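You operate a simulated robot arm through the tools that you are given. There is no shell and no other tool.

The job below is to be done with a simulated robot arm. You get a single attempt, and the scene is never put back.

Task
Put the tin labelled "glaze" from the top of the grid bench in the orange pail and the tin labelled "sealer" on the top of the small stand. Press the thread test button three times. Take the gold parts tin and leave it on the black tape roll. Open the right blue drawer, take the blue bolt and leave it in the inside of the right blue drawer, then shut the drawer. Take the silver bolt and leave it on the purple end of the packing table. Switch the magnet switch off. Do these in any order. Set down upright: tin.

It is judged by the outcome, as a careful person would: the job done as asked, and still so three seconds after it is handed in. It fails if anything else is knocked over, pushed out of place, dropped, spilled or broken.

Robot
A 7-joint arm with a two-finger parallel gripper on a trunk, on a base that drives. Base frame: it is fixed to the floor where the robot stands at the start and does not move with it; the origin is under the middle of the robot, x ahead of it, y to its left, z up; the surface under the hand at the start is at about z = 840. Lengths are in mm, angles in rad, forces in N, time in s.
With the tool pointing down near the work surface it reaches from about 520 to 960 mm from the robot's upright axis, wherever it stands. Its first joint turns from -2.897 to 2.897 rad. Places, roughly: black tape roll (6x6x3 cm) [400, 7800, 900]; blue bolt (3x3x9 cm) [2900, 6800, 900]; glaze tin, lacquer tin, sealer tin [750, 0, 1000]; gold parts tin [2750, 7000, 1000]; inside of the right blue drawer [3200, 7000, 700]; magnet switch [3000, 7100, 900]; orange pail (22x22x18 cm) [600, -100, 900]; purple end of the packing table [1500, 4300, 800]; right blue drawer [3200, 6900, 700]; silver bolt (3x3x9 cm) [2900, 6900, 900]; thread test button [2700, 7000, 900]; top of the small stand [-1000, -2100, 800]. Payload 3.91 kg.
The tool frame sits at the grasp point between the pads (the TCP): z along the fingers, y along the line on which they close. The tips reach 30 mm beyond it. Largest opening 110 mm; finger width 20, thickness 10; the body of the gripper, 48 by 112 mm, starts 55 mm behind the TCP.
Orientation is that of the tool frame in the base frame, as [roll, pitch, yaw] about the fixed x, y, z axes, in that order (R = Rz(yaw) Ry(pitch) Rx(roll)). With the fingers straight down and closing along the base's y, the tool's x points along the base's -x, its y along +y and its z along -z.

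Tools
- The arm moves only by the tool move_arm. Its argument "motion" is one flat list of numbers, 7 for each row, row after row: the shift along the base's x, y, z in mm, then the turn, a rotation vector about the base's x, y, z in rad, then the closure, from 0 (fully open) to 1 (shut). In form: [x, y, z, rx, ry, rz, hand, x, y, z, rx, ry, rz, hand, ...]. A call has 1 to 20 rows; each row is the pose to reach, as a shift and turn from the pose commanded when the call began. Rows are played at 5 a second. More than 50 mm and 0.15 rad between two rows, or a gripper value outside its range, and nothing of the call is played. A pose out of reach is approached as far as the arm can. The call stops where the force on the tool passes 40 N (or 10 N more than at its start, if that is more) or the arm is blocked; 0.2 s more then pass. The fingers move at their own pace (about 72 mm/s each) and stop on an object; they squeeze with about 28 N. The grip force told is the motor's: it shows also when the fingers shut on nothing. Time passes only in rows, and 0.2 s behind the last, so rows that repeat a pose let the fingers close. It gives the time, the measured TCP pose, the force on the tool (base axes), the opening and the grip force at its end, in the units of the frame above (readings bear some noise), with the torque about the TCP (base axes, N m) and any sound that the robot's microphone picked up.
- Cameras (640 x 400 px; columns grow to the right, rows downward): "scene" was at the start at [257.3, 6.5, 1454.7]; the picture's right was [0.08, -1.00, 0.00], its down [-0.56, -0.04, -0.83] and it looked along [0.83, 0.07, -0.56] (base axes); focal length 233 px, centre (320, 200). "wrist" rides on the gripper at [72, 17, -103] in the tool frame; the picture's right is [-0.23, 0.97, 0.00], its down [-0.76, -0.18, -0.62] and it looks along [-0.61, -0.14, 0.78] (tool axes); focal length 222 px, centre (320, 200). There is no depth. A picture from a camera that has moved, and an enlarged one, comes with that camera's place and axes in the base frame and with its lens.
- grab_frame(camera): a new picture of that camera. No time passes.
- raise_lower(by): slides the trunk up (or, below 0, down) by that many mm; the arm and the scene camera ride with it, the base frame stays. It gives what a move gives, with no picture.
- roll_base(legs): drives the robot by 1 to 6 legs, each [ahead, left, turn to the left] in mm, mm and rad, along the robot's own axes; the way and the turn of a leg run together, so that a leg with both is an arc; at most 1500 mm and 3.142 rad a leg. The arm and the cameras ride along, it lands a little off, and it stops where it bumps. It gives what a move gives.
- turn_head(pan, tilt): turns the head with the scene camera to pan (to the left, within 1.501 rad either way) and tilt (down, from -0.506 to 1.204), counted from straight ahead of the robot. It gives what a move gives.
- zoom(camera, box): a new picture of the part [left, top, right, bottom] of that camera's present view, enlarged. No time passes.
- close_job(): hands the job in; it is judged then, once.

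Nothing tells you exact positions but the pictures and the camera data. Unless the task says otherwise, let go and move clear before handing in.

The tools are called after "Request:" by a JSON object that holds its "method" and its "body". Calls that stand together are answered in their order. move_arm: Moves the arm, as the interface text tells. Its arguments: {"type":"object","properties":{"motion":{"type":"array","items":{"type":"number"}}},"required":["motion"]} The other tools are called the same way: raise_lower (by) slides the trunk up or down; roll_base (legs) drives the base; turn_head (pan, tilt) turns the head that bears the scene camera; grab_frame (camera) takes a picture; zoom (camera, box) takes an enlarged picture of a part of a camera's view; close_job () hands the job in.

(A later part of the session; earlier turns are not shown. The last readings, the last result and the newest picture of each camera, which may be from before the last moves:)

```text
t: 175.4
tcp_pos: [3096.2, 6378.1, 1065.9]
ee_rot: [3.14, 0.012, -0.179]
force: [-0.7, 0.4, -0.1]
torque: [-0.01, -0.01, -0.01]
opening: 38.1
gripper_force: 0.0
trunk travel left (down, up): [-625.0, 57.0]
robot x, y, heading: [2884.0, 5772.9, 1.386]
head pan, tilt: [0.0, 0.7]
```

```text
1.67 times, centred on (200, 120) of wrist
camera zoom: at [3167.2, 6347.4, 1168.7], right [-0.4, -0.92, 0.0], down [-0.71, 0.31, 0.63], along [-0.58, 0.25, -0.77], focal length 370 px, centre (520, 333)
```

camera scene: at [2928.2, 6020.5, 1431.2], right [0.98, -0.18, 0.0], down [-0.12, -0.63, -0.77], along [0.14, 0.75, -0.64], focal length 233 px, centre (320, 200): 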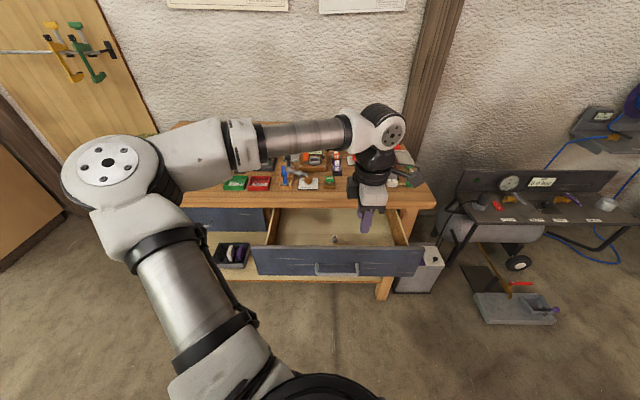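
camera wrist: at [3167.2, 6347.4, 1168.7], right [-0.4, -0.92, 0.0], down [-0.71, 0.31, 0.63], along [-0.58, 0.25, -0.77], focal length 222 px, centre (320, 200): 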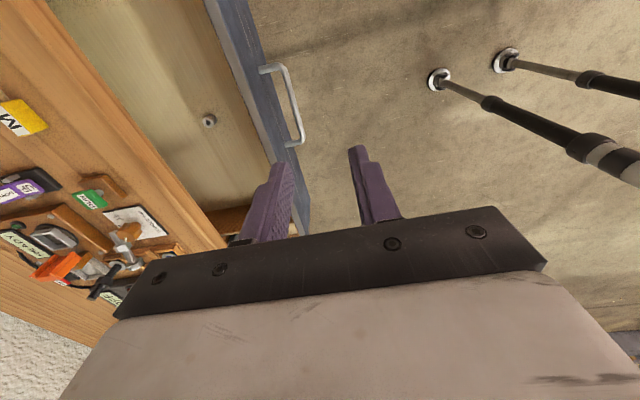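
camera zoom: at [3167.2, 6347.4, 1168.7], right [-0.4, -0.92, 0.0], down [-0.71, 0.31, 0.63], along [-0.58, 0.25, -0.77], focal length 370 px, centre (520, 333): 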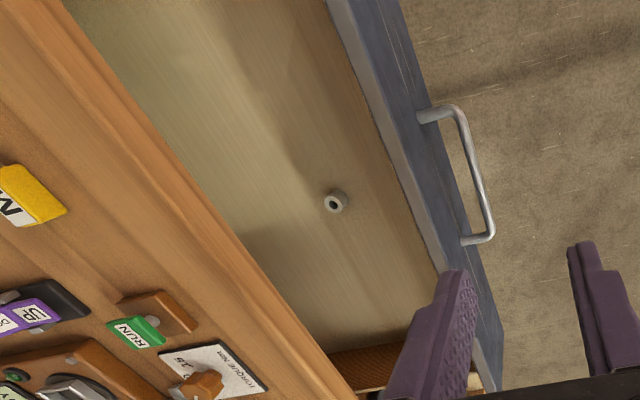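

Drawer measured: front panel top z≈820, floor ≈700. I'll turn the hand back to its neutral yaw (fingers closing sideways), then drive forward to reach the blue bolt.

Request:
{"method": "move_arm", "body": {"motion": [-8, 0, 5, 0, 0, -0.14, 0.3, -16, 0, 10, 0, 0, -0.28, 0.3, -24, 0, 15, 0, 0, -0.42, 0.3, -32, 0, 20, 0, 0, -0.56, 0.3, -40, 0, 25, 0, 0, -0.7, 0.3, -48, 0, 30, 0, 0, -0.84, 0.3, -56, 0, 35, 0, 0, -0.98, 0.3, -64, 0, 40, 0, 0, -1.12, 0.3, -72, 0, 45, 0, 0, -1.26, 0.3, -80, 0, 50, 0, 0, -1.4, 0.3, -88, 0, 55, 0, 0, -1.54, 0.3, -88, 0, 55, 0, 0, -1.57, 0.3, -88, 0, 55, 0, 0, -1.57, 0.3]}}

Request:
{"method": "grab_frame", "body": {"camera": "scene"}}

```text
t: 178.2
tcp_pos: [3008.8, 6379.1, 1120.9]
ee_rot: [-3.14, 0.014, -1.751]
force: [0.6, -0.6, 0.2]
torque: [-0.04, -0.01, 0.01]
opening: 77.1
gripper_force: 0.0
trunk travel left (down, up): [-625.0, 57.0]
robot x, y, heading: [2883.7, 5768.9, 1.389]
head pan, tilt: [0.0, 0.7]
```

```text
taken
camera scene: at [2928.2, 6020.6, 1431.2], right [0.98, -0.18, 0.0], down [-0.12, -0.63, -0.76], along [0.14, 0.75, -0.64], focal length 233 px, centre (320, 200)
```

scene: 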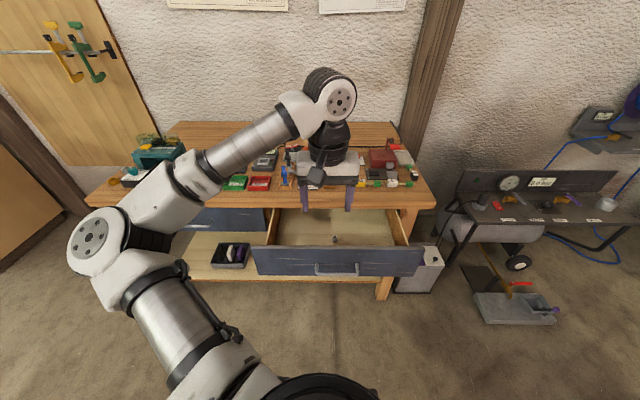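

Hand is in neutral yaw at z≈1121, well above the bench. I'll drive forward 215 mm.

Request:
{"method": "roll_base", "body": {"legs": [[215, 0, 0]]}}

Request:
{"method": "grab_frame", "body": {"camera": "wrist"}}

Request:
{"method": "grab_frame", "body": {"camera": "scene"}}

```text
t: 179.9
tcp_pos: [3045.9, 6595.3, 1122.6]
ee_rot: [-3.14, 0.012, -1.745]
force: [0.4, 0.6, 0.2]
torque: [-0.02, -0.01, 0.0]
opening: 77.0
gripper_force: 0.1
trunk travel left (down, up): [-625.0, 57.0]
robot x, y, heading: [2920.7, 5983.8, 1.394]
head pan, tilt: [0.0, 0.7]
```

```text
taken
camera wrist: at [3017.5, 6524.3, 1224.5], right [-0.92, 0.39, 0.0], down [0.31, 0.71, 0.63], along [0.25, 0.58, -0.77], focal length 222 px, centre (320, 200)
```

wrist: 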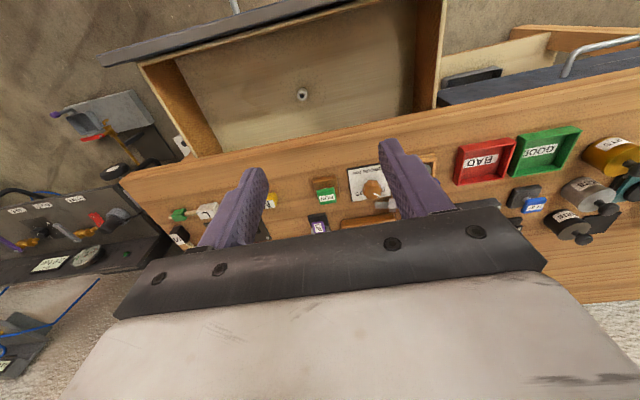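

```text
taken
camera scene: at [2966.2, 6235.6, 1431.0], right [0.98, -0.18, 0.0], down [-0.11, -0.63, -0.76], along [0.14, 0.75, -0.64], focal length 233 px, centre (320, 200)
```

scene: 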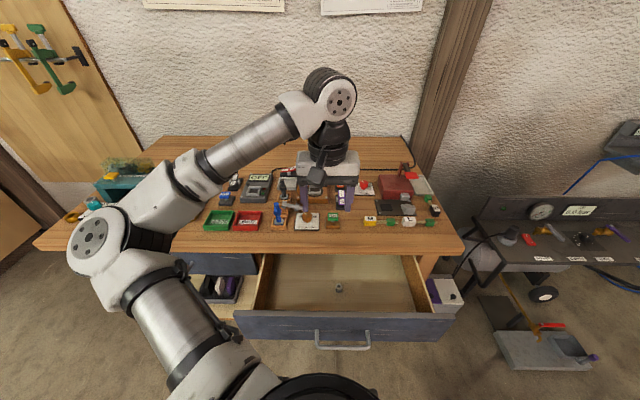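

I'll move the hand above the blue bolt area at a safe height (z≈1090) for a close look.

Request:
{"method": "move_arm", "body": {"motion": [-24, 34, -6, 0, 0, 0, 0.3, -48, 68, -12, 0, 0, 0, 0.3, -72, 102, -18, 0, 0, 0, 0.3, -96, 136, -24, 0, 0, 0, 0.3, -118, 168, -32, 0, 0, 0, 0.3, -118, 168, -32, 0, 0, 0, 0.3]}}

Request:
{"method": "grab_frame", "body": {"camera": "wrist"}}

Request:
{"method": "zoom", "body": {"camera": "scene", "box": [230, 160, 350, 240]}}

```text
t: 181.3
tcp_pos: [2926.3, 6761.3, 1091.8]
ee_rot: [-3.142, 0.014, -1.744]
force: [-0.6, 0.2, 0.0]
torque: [0.02, 0.01, 0.02]
opening: 77.1
gripper_force: 0.1
trunk travel left (down, up): [-625.0, 57.0]
robot x, y, heading: [2921.0, 5986.5, 1.392]
head pan, tilt: [0.0, 0.7]
```

```text
taken
camera wrist: at [2898.1, 6690.7, 1193.9], right [-0.92, 0.39, 0.0], down [0.31, 0.71, 0.63], along [0.25, 0.58, -0.77], focal length 222 px, centre (320, 200)
```

wrist: 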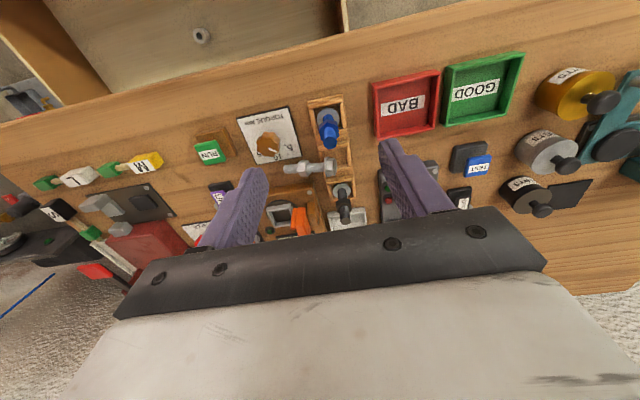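

```text
5.00 times, centred on (290, 200) of scene
camera zoom: at [2966.1, 6234.6, 1431.2], right [0.98, -0.18, 0.0], down [-0.11, -0.63, -0.77], along [0.14, 0.75, -0.64], focal length 1164 px, centre (470, 200)
```

zoom: 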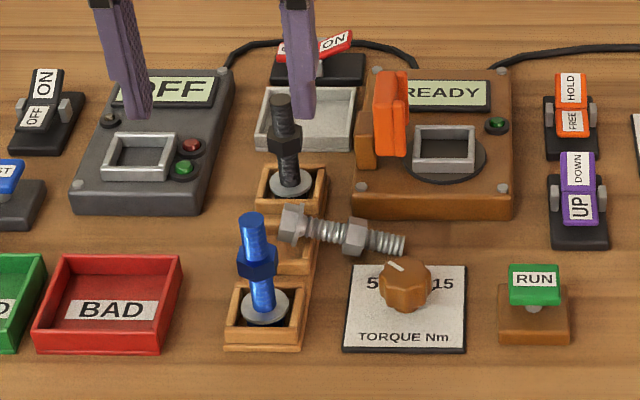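

Request:
{"method": "zoom", "body": {"camera": "wrist", "box": [240, 80, 420, 240]}}

```text
2.50 times, centred on (330, 160) of wrist
camera zoom: at [2898.1, 6690.7, 1193.9], right [-0.92, 0.39, 0.0], down [0.31, 0.71, 0.63], along [0.25, 0.58, -0.77], focal length 555 px, centre (295, 300)
```

zoom: 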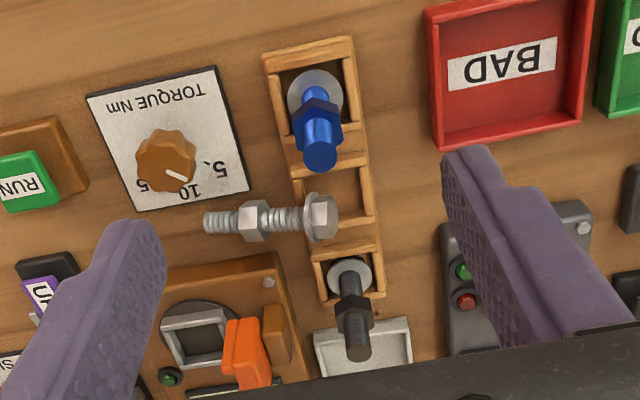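

The blue bolt stands at about (2930, 6797) with its top at z≈954. I'll descend over it with the fingers open and look before gripping its upper threaded part.

Request:
{"method": "move_arm", "body": {"motion": [2, 18, -30, -0.0138, 0.0025, 0, 0.3, 3.5, 36, -65, -0.0138, 0.0025, 0, 0.35, 3.5, 36, -95, -0.0138, 0.0025, 0, 0.4, 3.5, 36, -95, -0.0138, 0.0025, 0, 0.4]}}

Request:
{"method": "grab_frame", "body": {"camera": "wrist"}}

Request:
{"method": "zoom", "body": {"camera": "scene", "box": [230, 160, 350, 240]}}

```text
t: 182.3
tcp_pos: [2932.2, 6799.8, 994.1]
ee_rot: [-3.141, 0.0, -1.745]
force: [0.1, 0.6, 0.4]
torque: [-0.01, 0.01, 0.05]
opening: 66.1
gripper_force: 0.0
trunk travel left (down, up): [-625.0, 57.0]
robot x, y, heading: [2922.4, 5978.3, 1.392]
head pan, tilt: [0.0, 0.7]
```

```text
taken
camera wrist: at [2903.1, 6730.3, 1098.0], right [-0.92, 0.39, 0.0], down [0.31, 0.72, 0.62], along [0.25, 0.57, -0.78], focal length 222 px, centre (320, 200)
```

wrist: 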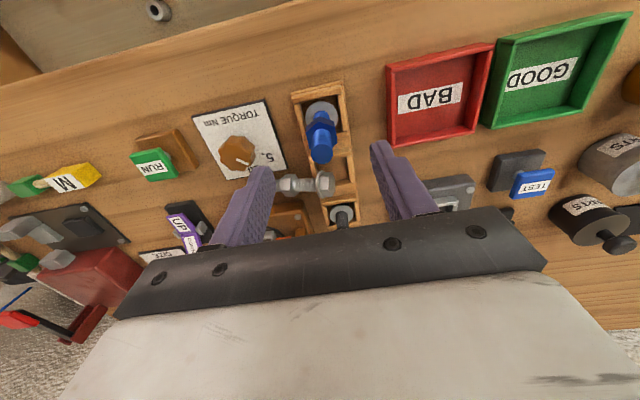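

```text
5.00 times, centred on (290, 200) of scene
camera zoom: at [2966.1, 6234.7, 1431.2], right [0.98, -0.18, 0.0], down [-0.11, -0.63, -0.77], along [0.14, 0.75, -0.64], focal length 1164 px, centre (470, 200)
```

zoom: 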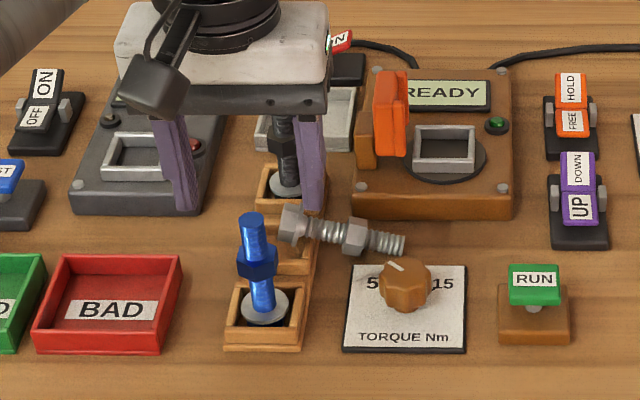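

The hand is well centred on the blue bolt. I'll descend to z≈957, close on it, and lift slightly to test.

Request:
{"method": "move_arm", "body": {"motion": [-1, -1, -15, 0, 0, 0, 0.4, -2, -2, -30, 0, 0, 0, 0.45, -2, -2, -37, 0, 0, 0, 0.5, -2, -2, -37, 0, 0, 0, 0.75, -2, -2, -37, 0, 0, 0, 1, -2, -2, -37, 0, 0, 0, 1, -2, -2, -37, 0, 0, 0, 1]}}

Request:
{"method": "grab_frame", "body": {"camera": "wrist"}}

```text
t: 183.9
tcp_pos: [2929.2, 6795.8, 958.0]
ee_rot: [-3.141, -0.002, -1.744]
force: [-0.3, 0.1, 0.5]
torque: [-0.01, 0.11, 0.01]
opening: 15.3
gripper_force: 28.1
trunk travel left (down, up): [-625.0, 57.0]
robot x, y, heading: [2922.9, 5981.9, 1.394]
head pan, tilt: [0.0, 0.7]
```

```text
taken
camera wrist: at [2900.9, 6726.7, 1061.2], right [-0.92, 0.39, 0.0], down [0.31, 0.72, 0.62], along [0.25, 0.57, -0.78], focal length 222 px, centre (320, 200)
```

wrist: 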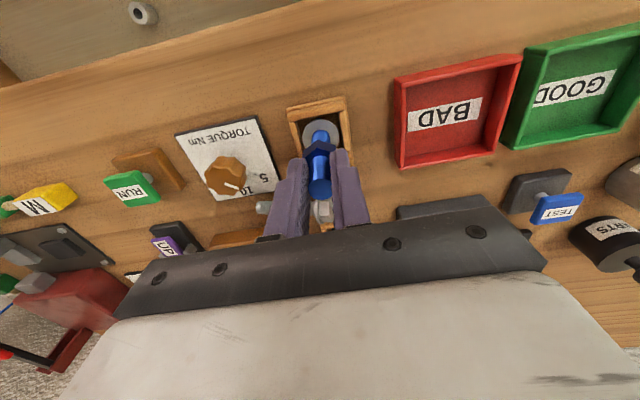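

The bolt's thread is gripped (15.3 mm). I'll lift it slowly straight up out of the rack.

Request:
{"method": "move_arm", "body": {"motion": [0, 0, 4, 0, 0, 0, 1, 0, 0, 12, 0, 0, 0, 1, 0, 0, 25, 0, 0, 0, 1, 0, 0, 45, 0, 0, 0, 1, 0, 0, 70, 0, 0, 0, 1, 0, 0, 95, 0, 0, 0, 1, 0, 0, 110, 0, 0, 0, 1, 0, 0, 110, 0, 0, 0, 1]}}

Request:
{"method": "grab_frame", "body": {"camera": "wrist"}}

Request:
{"method": "zoom", "body": {"camera": "scene", "box": [210, 130, 370, 240]}}

```text
t: 185.7
tcp_pos: [2930.7, 6797.5, 1067.1]
ee_rot: [-3.138, -0.001, -1.745]
force: [-0.3, -0.4, -1.2]
torque: [0.01, 0.04, -0.04]
opening: 14.9
gripper_force: 27.7
trunk travel left (down, up): [-625.0, 57.0]
robot x, y, heading: [2920.0, 5982.0, 1.394]
head pan, tilt: [0.0, 0.7]
```

```text
taken
camera wrist: at [2902.1, 6728.1, 1171.2], right [-0.92, 0.39, 0.0], down [0.31, 0.72, 0.62], along [0.25, 0.57, -0.78], focal length 222 px, centre (320, 200)
```

wrist: 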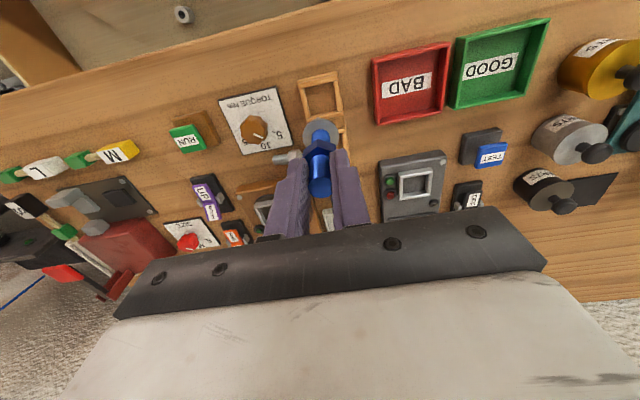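

```text
3.64 times, centred on (290, 185) of scene
camera zoom: at [2966.0, 6235.0, 1431.1], right [0.98, -0.18, 0.0], down [-0.11, -0.63, -0.76], along [0.14, 0.75, -0.64], focal length 847 px, centre (429, 254)
```

zoom: 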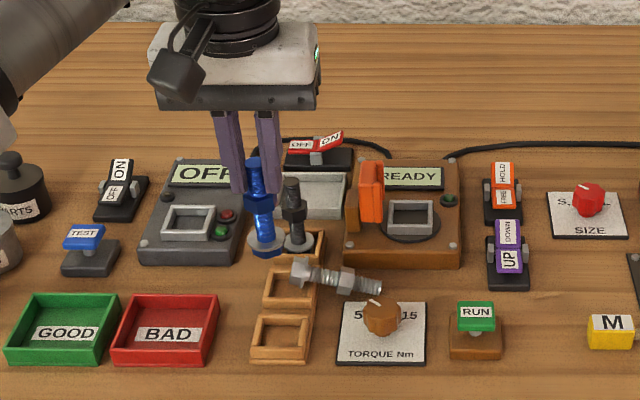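

The blue bolt is held upright. I'll carry it back over the open drawer's left-centre at this height.

Request:
{"method": "move_arm", "body": {"motion": [12, -39, 0, 0, 0, 0, 1, 24, -78, 0, 0, 0, 0, 1, 36, -117, 0, 0, 0, 0, 1, 48, -156, 0, 0, 0, 0, 1, 60, -194, 0, 0, 0, 0, 1, 60, -194, 0, 0, 0, 0, 1]}}

Request:
{"method": "grab_frame", "body": {"camera": "wrist"}}

Request:
{"method": "grab_frame", "body": {"camera": "scene"}}

```text
t: 187.1
tcp_pos: [2989.7, 6601.0, 1070.9]
ee_rot: [-3.139, -0.001, -1.745]
force: [0.2, -0.4, -1.8]
torque: [-0.01, -0.02, -0.03]
opening: 15.1
gripper_force: 28.5
trunk travel left (down, up): [-625.0, 57.0]
robot x, y, heading: [2923.6, 5986.2, 1.391]
head pan, tilt: [0.0, 0.7]
```

```text
taken
camera wrist: at [2961.7, 6531.6, 1173.9], right [-0.92, 0.39, 0.0], down [0.31, 0.72, 0.62], along [0.25, 0.57, -0.78], focal length 222 px, centre (320, 200)
```

wrist: 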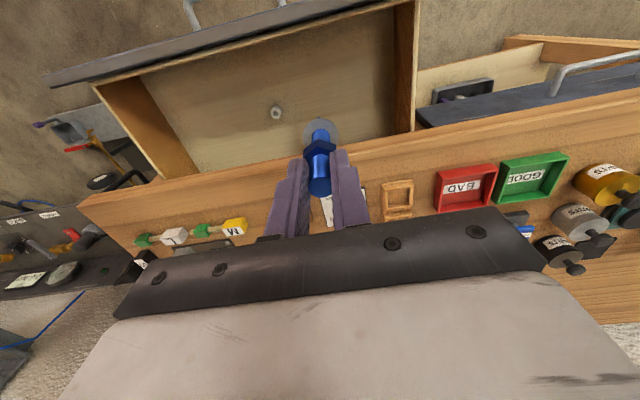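

```text
taken
camera scene: at [2966.0, 6235.1, 1431.1], right [0.98, -0.18, 0.0], down [-0.11, -0.63, -0.76], along [0.14, 0.75, -0.64], focal length 233 px, centre (320, 200)
```

scene: 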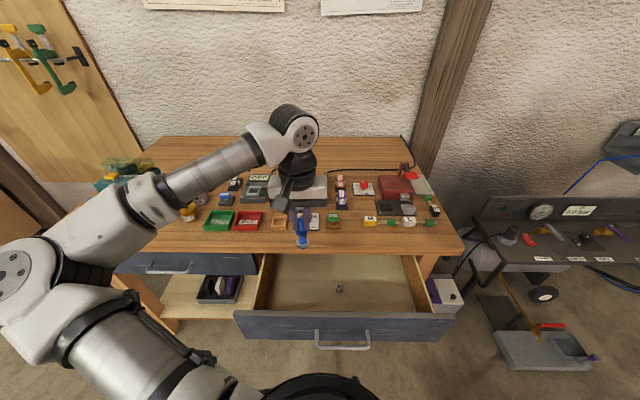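

The bolt hangs over clear drawer floor, left of the socket. I'll lower it to just above the floor.

Request:
{"method": "move_arm", "body": {"motion": [0, 0, -40, 0, 0, 0, 1, 0, 0, -80, 0, 0, 0, 1, 0, 0, -120, 0, 0, 0, 1, 0, 0, -160, 0, 0, 0, 1, 0, 0, -195, 0, 0, 0, 1, 0, 0, -225, 0, 0, 0, 1, 0, 0, -245, 0, 0, 0, 1, 0, 0, -245, 0, 0, 0, 1]}}

Request:
{"method": "grab_frame", "body": {"camera": "wrist"}}

Request:
{"method": "grab_frame", "body": {"camera": "scene"}}

```text
t: 188.9
tcp_pos: [2991.5, 6600.8, 825.3]
ee_rot: [-3.141, 0.001, -1.745]
force: [-0.3, -0.7, -1.8]
torque: [0.02, 0.06, 0.01]
opening: 14.9
gripper_force: 27.9
trunk travel left (down, up): [-625.0, 57.0]
robot x, y, heading: [2921.2, 5985.4, 1.391]
head pan, tilt: [0.0, 0.7]
```

```text
taken
camera wrist: at [2962.6, 6531.9, 928.3], right [-0.92, 0.39, 0.0], down [0.31, 0.72, 0.62], along [0.25, 0.57, -0.78], focal length 222 px, centre (320, 200)
```

wrist: 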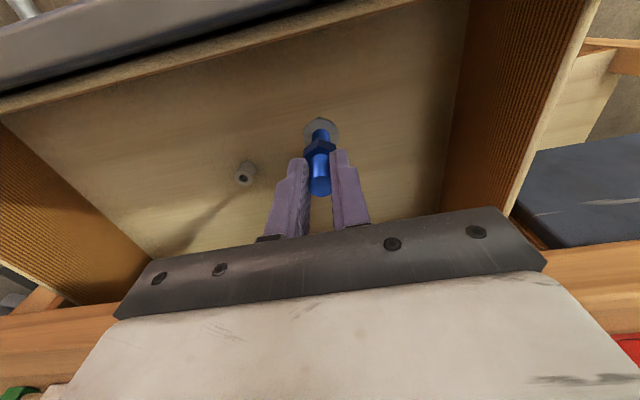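

```text
taken
camera scene: at [2966.1, 6234.9, 1431.2], right [0.98, -0.18, 0.0], down [-0.11, -0.63, -0.76], along [0.14, 0.75, -0.64], focal length 233 px, centre (320, 200)
```

scene: 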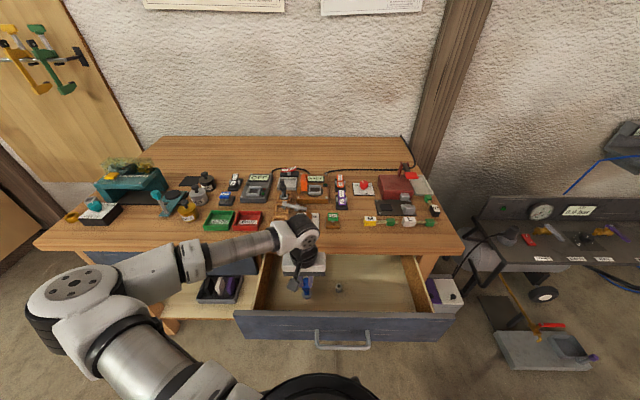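

Plenty of room. I'll continue down in small steps until the bolt touches the drawer floor.

Request:
{"method": "move_arm", "body": {"motion": [0, 0, -8, 0, 0, 0, 1, 0, 0, -14, 0, 0, 0, 1, 0, 0, -18, 0, 0, 0, 1, 0, 0, -22, 0, 0, 0, 1, 0, 0, -22, 0, 0, 0, 1]}}

Request:
{"method": "move_arm", "body": {"motion": [0, 0, -2, 0, 0, 0, 1, 0, 0, -4, 0, 0, 0, 1, 0, 0, -6, 0, 0, 0, 1, 0, 0, -6, 0, 0, 0, 1]}}

```text
t: 190.1
tcp_pos: [2989.6, 6601.2, 801.1]
ee_rot: [3.141, 0.001, -1.746]
force: [-0.5, 0.2, -1.6]
torque: [0.03, 0.04, 0.0]
opening: 15.0
gripper_force: 28.2
trunk travel left (down, up): [-625.0, 57.0]
robot x, y, heading: [2923.6, 5983.0, 1.397]
head pan, tilt: [0.0, 0.7]
```

```text
t: 191.1
tcp_pos: [2989.0, 6603.1, 794.1]
ee_rot: [-3.139, -0.002, -1.744]
force: [0.6, -0.1, -1.5]
torque: [0.01, 0.04, 0.0]
opening: 14.7
gripper_force: 27.4
trunk travel left (down, up): [-625.0, 57.0]
robot x, y, heading: [2923.2, 5984.9, 1.389]
head pan, tilt: [0.0, 0.7]
```

Request:
{"method": "move_arm", "body": {"motion": [0, 0, -2, 0, 0, 0, 1, 0, 0, -4, 0, 0, 0, 1, 0, 0, -6, 0, 0, 0, 1, 0, 0, -6, 0, 0, 0, 1]}}

Request:
{"method": "grab_frame", "body": {"camera": "wrist"}}

```text
t: 192.1
tcp_pos: [2989.5, 6601.7, 789.8]
ee_rot: [-3.138, -0.002, -1.744]
force: [-0.5, 0.4, -1.8]
torque: [0.03, 0.06, 0.0]
opening: 14.5
gripper_force: 27.9
trunk travel left (down, up): [-625.0, 57.0]
robot x, y, heading: [2922.9, 5983.1, 1.392]
head pan, tilt: [0.0, 0.7]
```

```text
taken
camera wrist: at [2961.1, 6532.6, 892.8], right [-0.92, 0.39, 0.0], down [0.31, 0.72, 0.62], along [0.25, 0.57, -0.78], focal length 222 px, centre (320, 200)
```

wrist: 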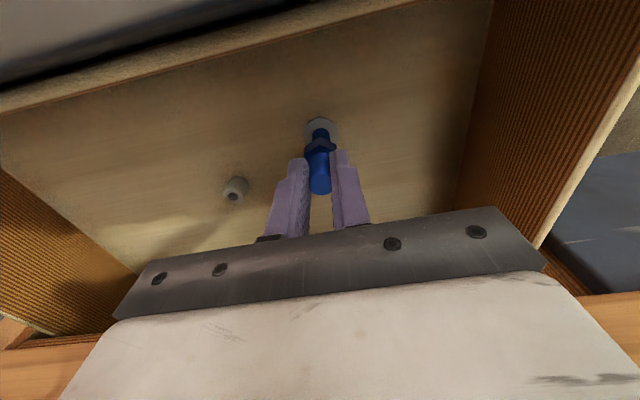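

Still free; the floor is a bit lower. I'll keep lowering in small steps.

Request:
{"method": "move_arm", "body": {"motion": [0, 0, -3, 0, 0, 0, 1, 0, 0, -6, 0, 0, 0, 1, 0, 0, -8, 0, 0, 0, 1, 0, 0, -8, 0, 0, 0, 1]}}

Request:
{"method": "move_arm", "body": {"motion": [0, 0, -2, 0, 0, 0, 1, 0, 0, -4, 0, 0, 0, 1, 0, 0, -6, 0, 0, 0, 1, 0, 0, -6, 0, 0, 0, 1]}}

```text
t: 193.1
tcp_pos: [2988.8, 6602.9, 781.9]
ee_rot: [-3.141, -0.001, -1.744]
force: [-0.2, -0.1, -2.0]
torque: [0.01, 0.0, 0.01]
opening: 14.5
gripper_force: 28.0
trunk travel left (down, up): [-625.0, 57.0]
robot x, y, heading: [2924.2, 5986.0, 1.389]
head pan, tilt: [0.0, 0.7]
```

```text
t: 194.1
tcp_pos: [2990.9, 6601.6, 778.2]
ee_rot: [3.14, 0.002, -1.746]
force: [-1.6, 0.9, 10.5]
torque: [-0.04, 0.24, 0.06]
opening: 14.8
gripper_force: 27.9
trunk travel left (down, up): [-625.0, 57.0]
robot x, y, heading: [2921.1, 5986.8, 1.393]
head pan, tilt: [0.0, 0.7]
```

Contact (10 N). I'll ease up 1 mm, open the fingers gently and look before lifting away.

Request:
{"method": "move_arm", "body": {"motion": [0, 0, 1, 0, 0, 0, 1, 0, 0, 1, 0, 0, 0, 0.8, 0, 0, 1, 0, 0, 0, 0.65, 0, 0, 1, 0, 0, 0, 0.6, 0, 0, 1, 0, 0, 0, 0.6]}}

Request:
{"method": "grab_frame", "body": {"camera": "wrist"}}

```text
t: 195.3
tcp_pos: [2990.4, 6601.9, 776.9]
ee_rot: [-3.14, 0.001, -1.745]
force: [0.4, 0.7, 0.1]
torque: [0.0, 0.0, 0.01]
opening: 43.9
gripper_force: 0.1
trunk travel left (down, up): [-625.0, 57.0]
robot x, y, heading: [2919.5, 5986.5, 1.391]
head pan, tilt: [0.0, 0.7]
```

```text
taken
camera wrist: at [2962.2, 6532.7, 881.0], right [-0.92, 0.39, 0.0], down [0.31, 0.72, 0.62], along [0.25, 0.57, -0.78], focal length 222 px, centre (320, 200)
```

wrist: 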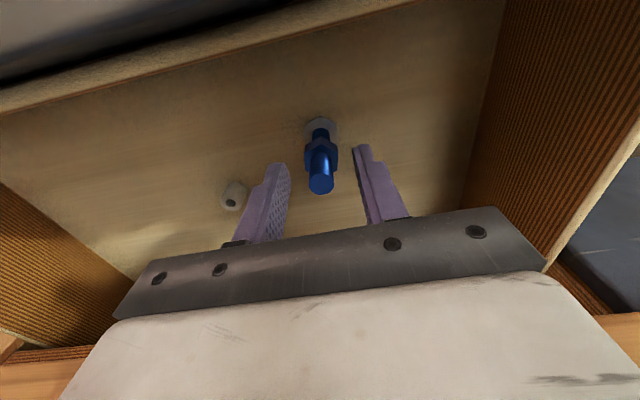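

The blue bolt stands freely in the drawer. I'll lift the hand straight up and out.

Request:
{"method": "move_arm", "body": {"motion": [0, 0, 20, 0, 0, 0, 0.6, 0, 0, 50, 0, 0, 0, 0.6, 0, 0, 90, 0, 0, 0, 0.6, 0, 0, 135, 0, 0, 0, 0.6, 0, 0, 180, 0, 0, 0, 0.6, 0, 0, 225, 0, 0, 0, 0.6, 0, 0, 270, 0, 0, 0, 0.6, 0, 0, 300, 0, 0, 0, 0.6, 0, 0, 300, 0, 0, 0, 0.6]}}

Request:
{"method": "grab_frame", "body": {"camera": "wrist"}}

Request:
{"method": "zoom", "body": {"camera": "scene", "box": [220, 230, 480, 360]}}

```text
t: 197.3
tcp_pos: [2986.9, 6604.3, 1076.8]
ee_rot: [-3.139, -0.001, -1.745]
force: [0.1, 0.5, 0.2]
torque: [-0.03, 0.0, 0.0]
opening: 44.1
gripper_force: 0.0
trunk travel left (down, up): [-625.0, 57.0]
robot x, y, heading: [2922.7, 5985.9, 1.394]
head pan, tilt: [0.0, 0.7]
```

```text
taken
camera wrist: at [2958.5, 6535.1, 1180.0], right [-0.92, 0.39, 0.0], down [0.31, 0.72, 0.62], along [0.25, 0.57, -0.78], focal length 222 px, centre (320, 200)
```

wrist: 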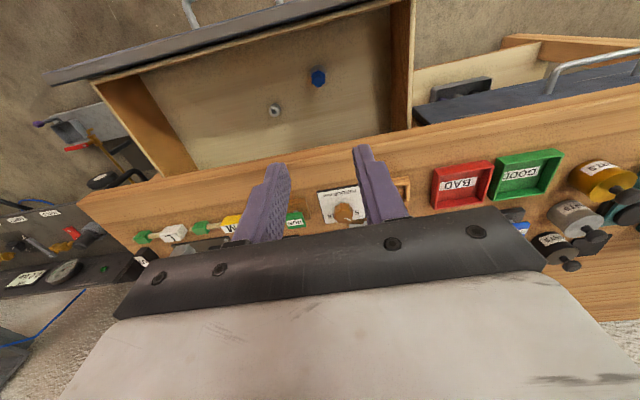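

```text
2.46 times, centred on (350, 295) of scene
camera zoom: at [2966.1, 6234.8, 1431.2], right [0.98, -0.18, 0.0], down [-0.11, -0.63, -0.76], along [0.14, 0.75, -0.64], focal length 573 px, centre (246, -34)
```

zoom: 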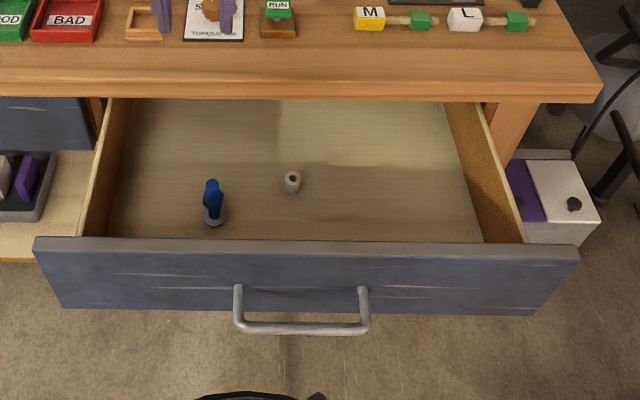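

The blue bolt stands inside the drawer. To shut it, I'll back off 250 mm, lower closed fingertips in front of the handle's middle, and push by driving forward.

Request:
{"method": "roll_base", "body": {"legs": [[-255, 0, 0]]}}

Request:
{"method": "move_arm", "body": {"motion": [25, -5, -20, 0, 0, 0, 0.8, 50, -9, -45, 0, 0, 0, 1, 75, -14, -70, 0, 0, 0, 1, 102, -19, -95, 0, 0, 0, 1, 102, -19, -95, 0.1475, -0.027, 0, 1, 102, -19, -95, 0.2951, -0.054, 0, 1, 102, -19, -95, 0.2951, -0.054, 0, 1]}}

Request:
{"method": "grab_frame", "body": {"camera": "scene"}}

Request:
{"method": "grab_frame", "body": {"camera": "wrist"}}

```text
t: 199.2
tcp_pos: [2942.6, 6359.3, 1076.5]
ee_rot: [-3.14, 0.0, -1.742]
force: [0.4, 0.4, 0.4]
torque: [0.0, 0.04, 0.01]
opening: 44.1
gripper_force: 0.2
trunk travel left (down, up): [-625.0, 57.0]
robot x, y, heading: [2876.9, 5737.1, 1.398]
head pan, tilt: [0.0, 0.7]
```

```text
t: 200.8
tcp_pos: [3044.4, 6340.8, 981.6]
ee_rot: [-3.139, 0.299, -1.743]
force: [-0.5, 0.6, -0.7]
torque: [0.01, -0.02, 0.01]
opening: 0.0
gripper_force: 28.2
trunk travel left (down, up): [-625.0, 57.0]
robot x, y, heading: [2880.5, 5739.5, 1.395]
head pan, tilt: [0.0, 0.7]
```

```text
taken
camera scene: at [2921.9, 5990.9, 1431.2], right [0.98, -0.17, 0.0], down [-0.11, -0.63, -0.76], along [0.13, 0.75, -0.64], focal length 233 px, centre (320, 200)
```

scene: 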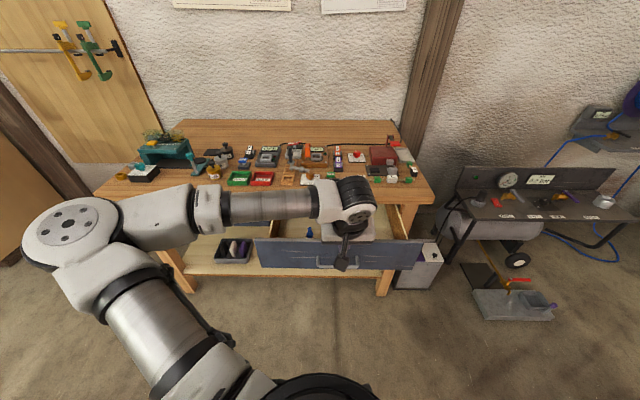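

```text
taken
camera wrist: at [3011.6, 6245.1, 1057.8], right [-0.92, 0.38, 0.06], down [0.27, 0.5, 0.82], along [0.28, 0.77, -0.57], focal length 222 px, centre (320, 200)
```

wrist: 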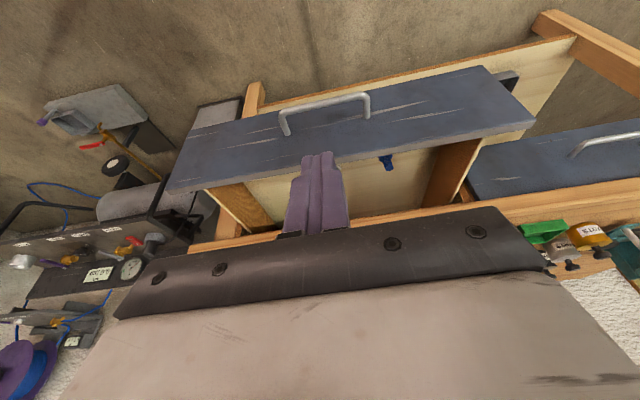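

The fingertips are in line with the handle's middle and in front of it. I'll lower to handle height, then drive forward to push.

Request:
{"method": "move_arm", "body": {"motion": [0, 0, -45, 0, 0, 0, 1, 0, 0, -90, 0, 0, 0, 1, 0, 0, -135, 0, 0, 0, 1, 0, 0, -175, 0, 0, 0, 1, 0, 0, -212, 0, 0, 0, 1, 0, 0, -212, 0, 0, 0, 1]}}

Request:
{"method": "grab_frame", "body": {"camera": "wrist"}}

Request:
{"method": "zoom", "body": {"camera": "scene", "box": [230, 180, 450, 310]}}

```text
t: 202.2
tcp_pos: [3044.4, 6344.9, 767.0]
ee_rot: [-3.138, 0.301, -1.742]
force: [0.2, -0.6, 0.3]
torque: [-0.01, 0.0, -0.02]
opening: 0.0
gripper_force: 28.0
trunk travel left (down, up): [-625.0, 57.0]
robot x, y, heading: [2880.9, 5739.0, 1.393]
head pan, tilt: [0.0, 0.7]
```

```text
taken
camera wrist: at [3011.6, 6248.0, 844.6], right [-0.92, 0.38, 0.06], down [0.27, 0.51, 0.82], along [0.28, 0.77, -0.57], focal length 222 px, centre (320, 200)
```

wrist: 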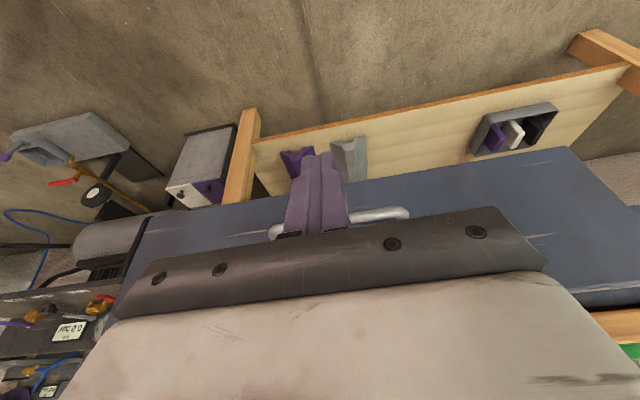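

```text
2.91 times, centred on (340, 245) of scene
camera zoom: at [2921.8, 5990.7, 1431.2], right [0.98, -0.17, 0.0], down [-0.11, -0.63, -0.77], along [0.13, 0.75, -0.64], focal length 677 px, centre (262, 69)
```

zoom: 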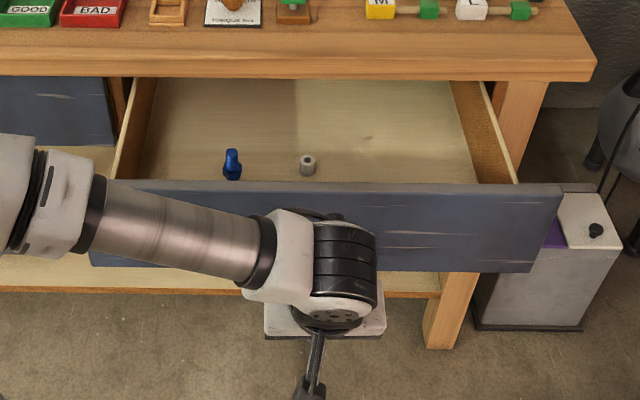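

The fingers stand in front of the handle bar's middle. I'll drive forward gently: 60 mm to approach, then push.

Request:
{"method": "roll_base", "body": {"legs": [[60, 0, 0]]}}

Request:
{"method": "roll_base", "body": {"legs": [[40, 0, 0]]}}

Request:
{"method": "zoom", "body": {"camera": "scene", "box": [230, 180, 450, 320]}}

Request:
{"method": "grab_frame", "body": {"camera": "wrist"}}

```text
t: 203.1
tcp_pos: [3054.9, 6402.6, 766.4]
ee_rot: [-3.138, 0.297, -1.742]
force: [0.0, 1.3, 0.9]
torque: [0.0, -0.03, -0.01]
opening: 0.0
gripper_force: 27.8
trunk travel left (down, up): [-625.0, 57.0]
robot x, y, heading: [2889.7, 5798.1, 1.399]
head pan, tilt: [0.0, 0.7]
```

```text
t: 204.0
tcp_pos: [3061.5, 6444.1, 766.0]
ee_rot: [-3.138, 0.297, -1.74]
force: [0.3, 0.5, 0.3]
torque: [-0.01, -0.02, -0.02]
opening: 0.0
gripper_force: 27.9
trunk travel left (down, up): [-625.0, 57.0]
robot x, y, heading: [2897.8, 5837.5, 1.394]
head pan, tilt: [0.0, 0.7]
```

```text
2.86 times, centred on (340, 250) of scene
camera zoom: at [2938.9, 6090.3, 1430.8], right [0.98, -0.17, 0.0], down [-0.11, -0.64, -0.76], along [0.13, 0.75, -0.64], focal length 665 px, centre (263, 57)
```

zoom: 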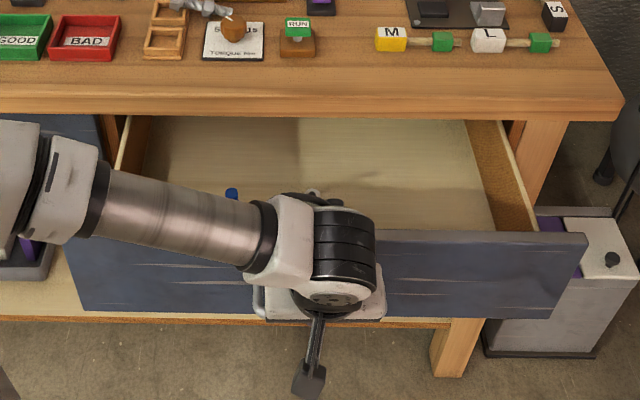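

```text
taken
camera wrist: at [3028.0, 6346.9, 844.2], right [-0.92, 0.38, 0.06], down [0.27, 0.51, 0.82], along [0.28, 0.77, -0.57], focal length 222 px, centre (320, 200)
```

wrist: 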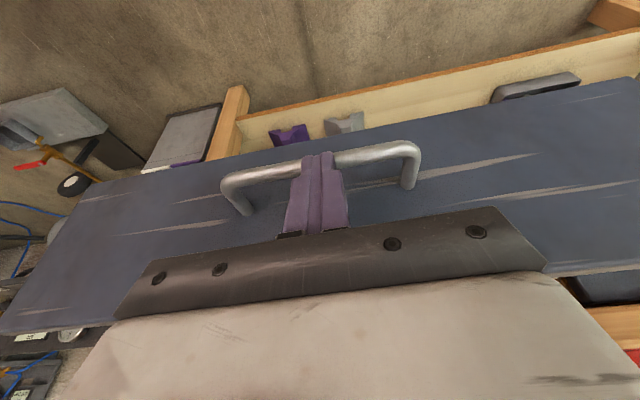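

Contact made; the drawer has begun to move in with little force. I'll keep driving forward.

Request:
{"method": "roll_base", "body": {"legs": [[90, 0, 0]]}}

Request:
{"method": "grab_frame", "body": {"camera": "wrist"}}

Request:
{"method": "zoom", "body": {"camera": "scene", "box": [230, 200, 450, 340]}}

```text
t: 205.2
tcp_pos: [3079.4, 6534.0, 770.3]
ee_rot: [-3.134, 0.311, -1.743]
force: [0.0, 1.1, 7.4]
torque: [0.03, 0.07, 0.03]
opening: 0.1
gripper_force: 27.8
trunk travel left (down, up): [-625.0, 57.0]
robot x, y, heading: [2909.5, 5924.1, 1.394]
head pan, tilt: [0.0, 0.7]
stopped in leg 1: the force on the tool passed its limit at 43 N (the readings are from after the stop); the commanded pose is now the measured one
```

```text
taken
camera wrist: at [3045.0, 6436.9, 846.9], right [-0.92, 0.38, 0.06], down [0.26, 0.5, 0.83], along [0.28, 0.78, -0.56], focal length 222 px, centre (320, 200)
```

wrist: 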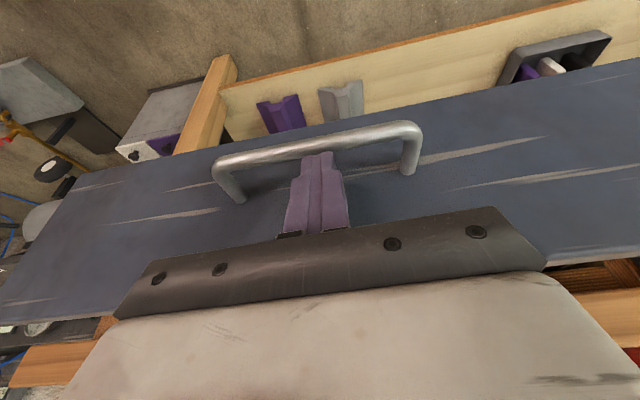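

```text
2.86 times, centred on (340, 270) of scene
camera zoom: at [2954.4, 6177.4, 1431.0], right [0.98, -0.17, 0.0], down [-0.11, -0.63, -0.77], along [0.13, 0.75, -0.64], focal length 665 px, centre (263, 0)
```

zoom: 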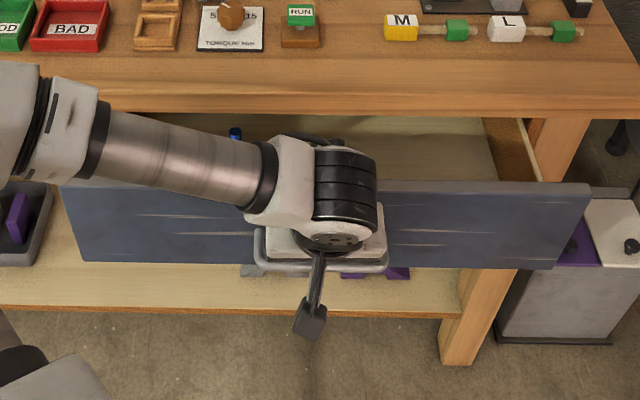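

The fingertips slid over the top of the bar (bar is lower than estimated, about z≈740). I'll lift out, back off 70 mm, lower the tips further and push on the bar's front.

Request:
{"method": "move_arm", "body": {"motion": [0, -3, 15, 0, 0, 0, 1, -1, -8, 40, 0, 0, 0, 1, -2, -14, 70, 0, 0, 0, 1, -2, -14, 70, 0, 0, 0, 1]}}

Request:
{"method": "roll_base", "body": {"legs": [[-70, 0, 0]]}}

Request:
{"method": "grab_frame", "body": {"camera": "wrist"}}

Request:
{"method": "zoom", "body": {"camera": "scene", "box": [230, 180, 450, 320]}}

```text
t: 206.2
tcp_pos: [3076.2, 6517.8, 839.4]
ee_rot: [-3.134, 0.307, -1.742]
force: [0.7, -0.1, -0.1]
torque: [0.0, 0.01, -0.01]
opening: 0.1
gripper_force: 28.0
trunk travel left (down, up): [-625.0, 57.0]
robot x, y, heading: [2906.4, 5926.6, 1.392]
head pan, tilt: [0.0, 0.7]
```

```text
t: 207.2
tcp_pos: [3064.4, 6450.2, 840.6]
ee_rot: [-3.137, 0.307, -1.742]
force: [0.3, -0.2, 0.1]
torque: [0.06, 0.01, -0.02]
opening: 0.0
gripper_force: 28.1
trunk travel left (down, up): [-625.0, 57.0]
robot x, y, heading: [2899.4, 5860.0, 1.398]
head pan, tilt: [0.0, 0.7]
```

```text
taken
camera wrist: at [3031.4, 6352.4, 916.7], right [-0.92, 0.38, 0.06], down [0.26, 0.5, 0.83], along [0.28, 0.78, -0.56], focal length 222 px, centre (320, 200)
```

wrist: 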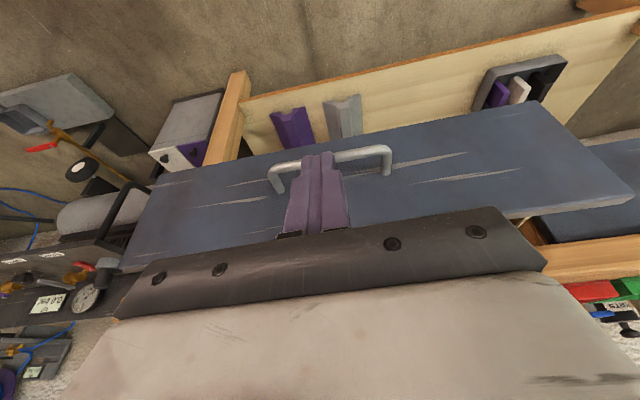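

```text
2.86 times, centred on (340, 250) of scene
camera zoom: at [2942.2, 6108.7, 1431.5], right [0.98, -0.17, 0.0], down [-0.11, -0.63, -0.77], along [0.13, 0.75, -0.64], focal length 665 px, centre (263, 57)
```

zoom: 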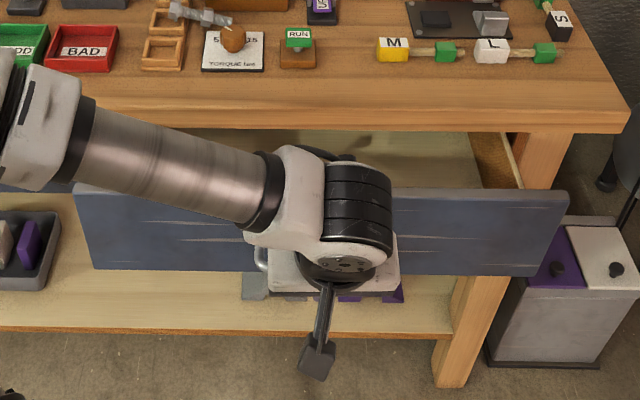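

The bar is at about n≈6972 now, 50 mm in front of the fingers. I'll lower the tips to about z≈722 and look.

Request:
{"method": "move_arm", "body": {"motion": [0, 0, -40, 0, 0, 0, 1, 0, 0, -75, 0, 0, 0, 1, 0, 0, -91, 0, 0, 0, 1, 0, 0, -91, 0, 0, 0, 1]}}

Request:
{"method": "roll_base", "body": {"legs": [[45, 0, 0]]}}

Request:
{"method": "grab_frame", "body": {"camera": "wrist"}}

```text
t: 208.2
tcp_pos: [3065.6, 6450.3, 749.6]
ee_rot: [-3.135, 0.308, -1.743]
force: [0.3, 0.2, 0.1]
torque: [-0.04, 0.0, 0.0]
opening: 0.0
gripper_force: 28.3
trunk travel left (down, up): [-625.0, 57.0]
robot x, y, heading: [2897.3, 5859.5, 1.398]
head pan, tilt: [0.0, 0.7]
```

```text
t: 209.1
tcp_pos: [3071.7, 6494.9, 747.9]
ee_rot: [-3.134, 0.305, -1.74]
force: [0.3, -0.1, 0.2]
torque: [0.02, 0.02, 0.0]
opening: 0.0
gripper_force: 27.9
trunk travel left (down, up): [-625.0, 57.0]
robot x, y, heading: [2910.5, 5904.9, 1.398]
head pan, tilt: [0.0, 0.7]
```

```text
taken
camera wrist: at [3039.2, 6397.4, 824.9], right [-0.92, 0.38, 0.06], down [0.26, 0.5, 0.82], along [0.28, 0.78, -0.56], focal length 222 px, centre (320, 200)
```

wrist: 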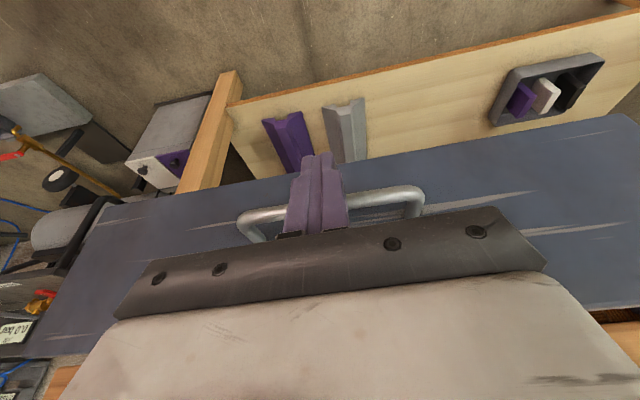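

Now the fingers are squarely in front of the bar and reach below it. I'll push forward in stages.

Request:
{"method": "roll_base", "body": {"legs": [[60, 0, 0]]}}

Request:
{"method": "grab_frame", "body": {"camera": "wrist"}}

Request:
{"method": "zoom", "body": {"camera": "scene", "box": [230, 200, 450, 340]}}

```text
t: 210.1
tcp_pos: [3082.9, 6553.1, 747.2]
ee_rot: [-3.135, 0.307, -1.74]
force: [0.4, 0.9, -0.1]
torque: [-0.01, -0.01, 0.04]
opening: 0.2
gripper_force: 27.7
trunk travel left (down, up): [-625.0, 57.0]
robot x, y, heading: [2915.0, 5958.2, 1.396]
head pan, tilt: [0.0, 0.7]
```

```text
taken
camera wrist: at [3049.0, 6454.8, 824.9], right [-0.92, 0.38, 0.06], down [0.26, 0.5, 0.82], along [0.28, 0.78, -0.56], focal length 222 px, centre (320, 200)
```

wrist: 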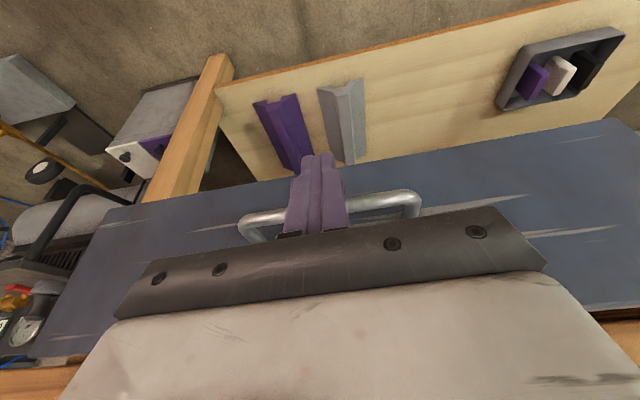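

```text
2.86 times, centred on (340, 270) of scene
camera zoom: at [2959.8, 6212.2, 1430.9], right [0.99, -0.17, 0.0], down [-0.11, -0.64, -0.76], along [0.13, 0.75, -0.65], focal length 665 px, centre (263, 0)
```

zoom: 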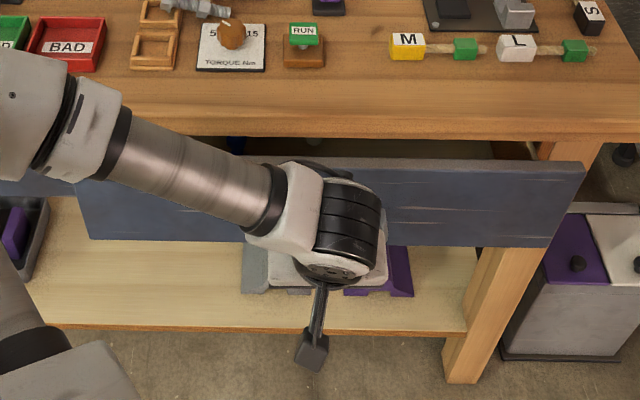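

The drawer follows. I'll continue 50 mm, then finish in smaller steps.

Request:
{"method": "roll_base", "body": {"legs": [[50, 0, 0]]}}

Request:
{"method": "grab_frame", "body": {"camera": "wrist"}}

Request:
{"method": "zoom", "body": {"camera": "scene", "box": [230, 200, 450, 340]}}

```text
t: 211.0
tcp_pos: [3090.3, 6599.1, 747.7]
ee_rot: [-3.134, 0.306, -1.741]
force: [0.4, -0.4, -0.5]
torque: [-0.01, -0.01, -0.02]
opening: 0.1
gripper_force: 27.4
trunk travel left (down, up): [-625.0, 57.0]
robot x, y, heading: [2921.3, 6003.7, 1.399]
head pan, tilt: [0.0, 0.7]
```

```text
taken
camera wrist: at [3057.6, 6502.0, 824.9], right [-0.92, 0.38, 0.06], down [0.26, 0.5, 0.82], along [0.28, 0.78, -0.56], focal length 222 px, centre (320, 200)
```

wrist: 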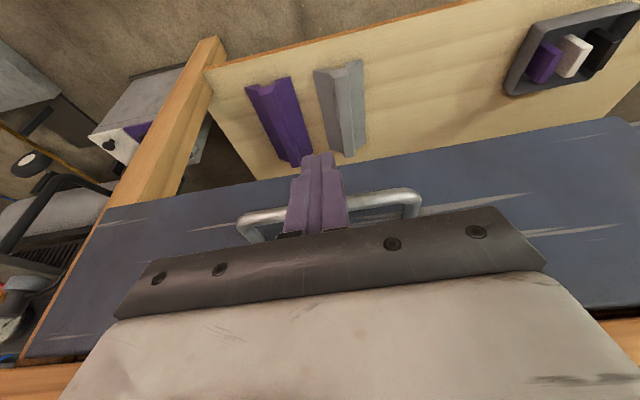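

```text
2.86 times, centred on (340, 270) of scene
camera zoom: at [2968.3, 6259.5, 1430.9], right [0.99, -0.17, 0.0], down [-0.11, -0.64, -0.76], along [0.13, 0.75, -0.65], focal length 665 px, centre (263, 0)
```

zoom: 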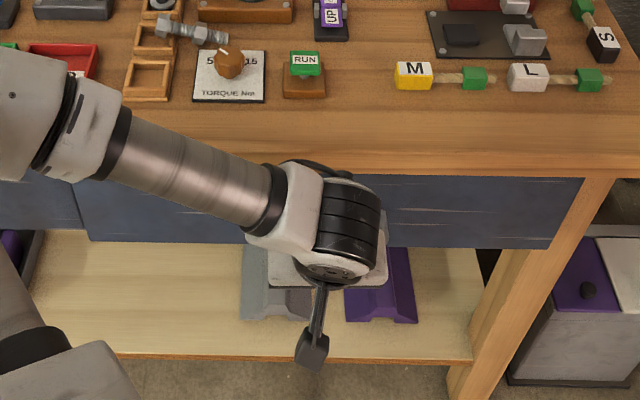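

Nearly closed — the right panel is still slightly proud of the left one. I'll push a little further in small steps.

Request:
{"method": "roll_base", "body": {"legs": [[25, 0, 0]]}}

Request:
{"method": "zoom", "body": {"camera": "scene", "box": [230, 200, 450, 340]}}

Request:
{"method": "grab_frame", "body": {"camera": "wrist"}}

```text
t: 211.8
tcp_pos: [3094.9, 6623.0, 748.2]
ee_rot: [-3.135, 0.303, -1.741]
force: [0.0, -0.2, -0.3]
torque: [-0.02, -0.01, 0.0]
opening: 0.0
gripper_force: 27.6
trunk travel left (down, up): [-625.0, 57.0]
robot x, y, heading: [2927.7, 6029.2, 1.398]
head pan, tilt: [0.0, 0.7]
```

```text
2.86 times, centred on (340, 270) of scene
camera zoom: at [2972.5, 6283.6, 1430.9], right [0.99, -0.17, 0.0], down [-0.11, -0.64, -0.76], along [0.13, 0.75, -0.65], focal length 665 px, centre (263, 0)
```

zoom: 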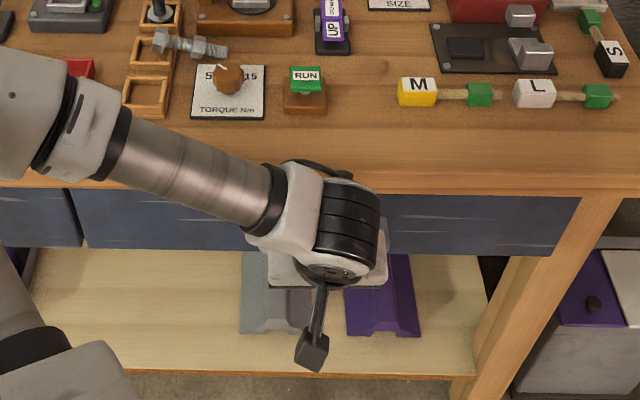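

```text
taken
camera wrist: at [3061.9, 6526.1, 824.9], right [-0.92, 0.38, 0.06], down [0.26, 0.5, 0.82], along [0.28, 0.78, -0.56], focal length 222 px, centre (320, 200)
```

wrist: 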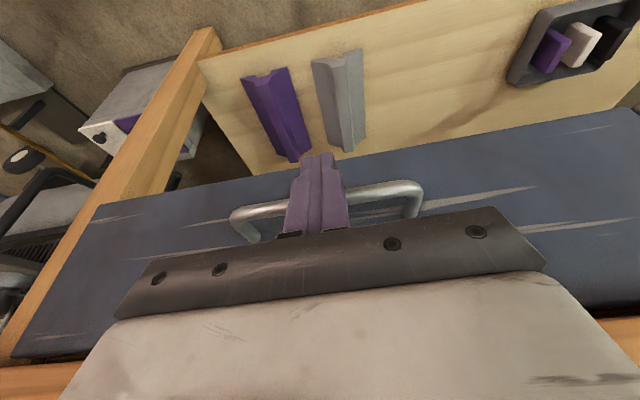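

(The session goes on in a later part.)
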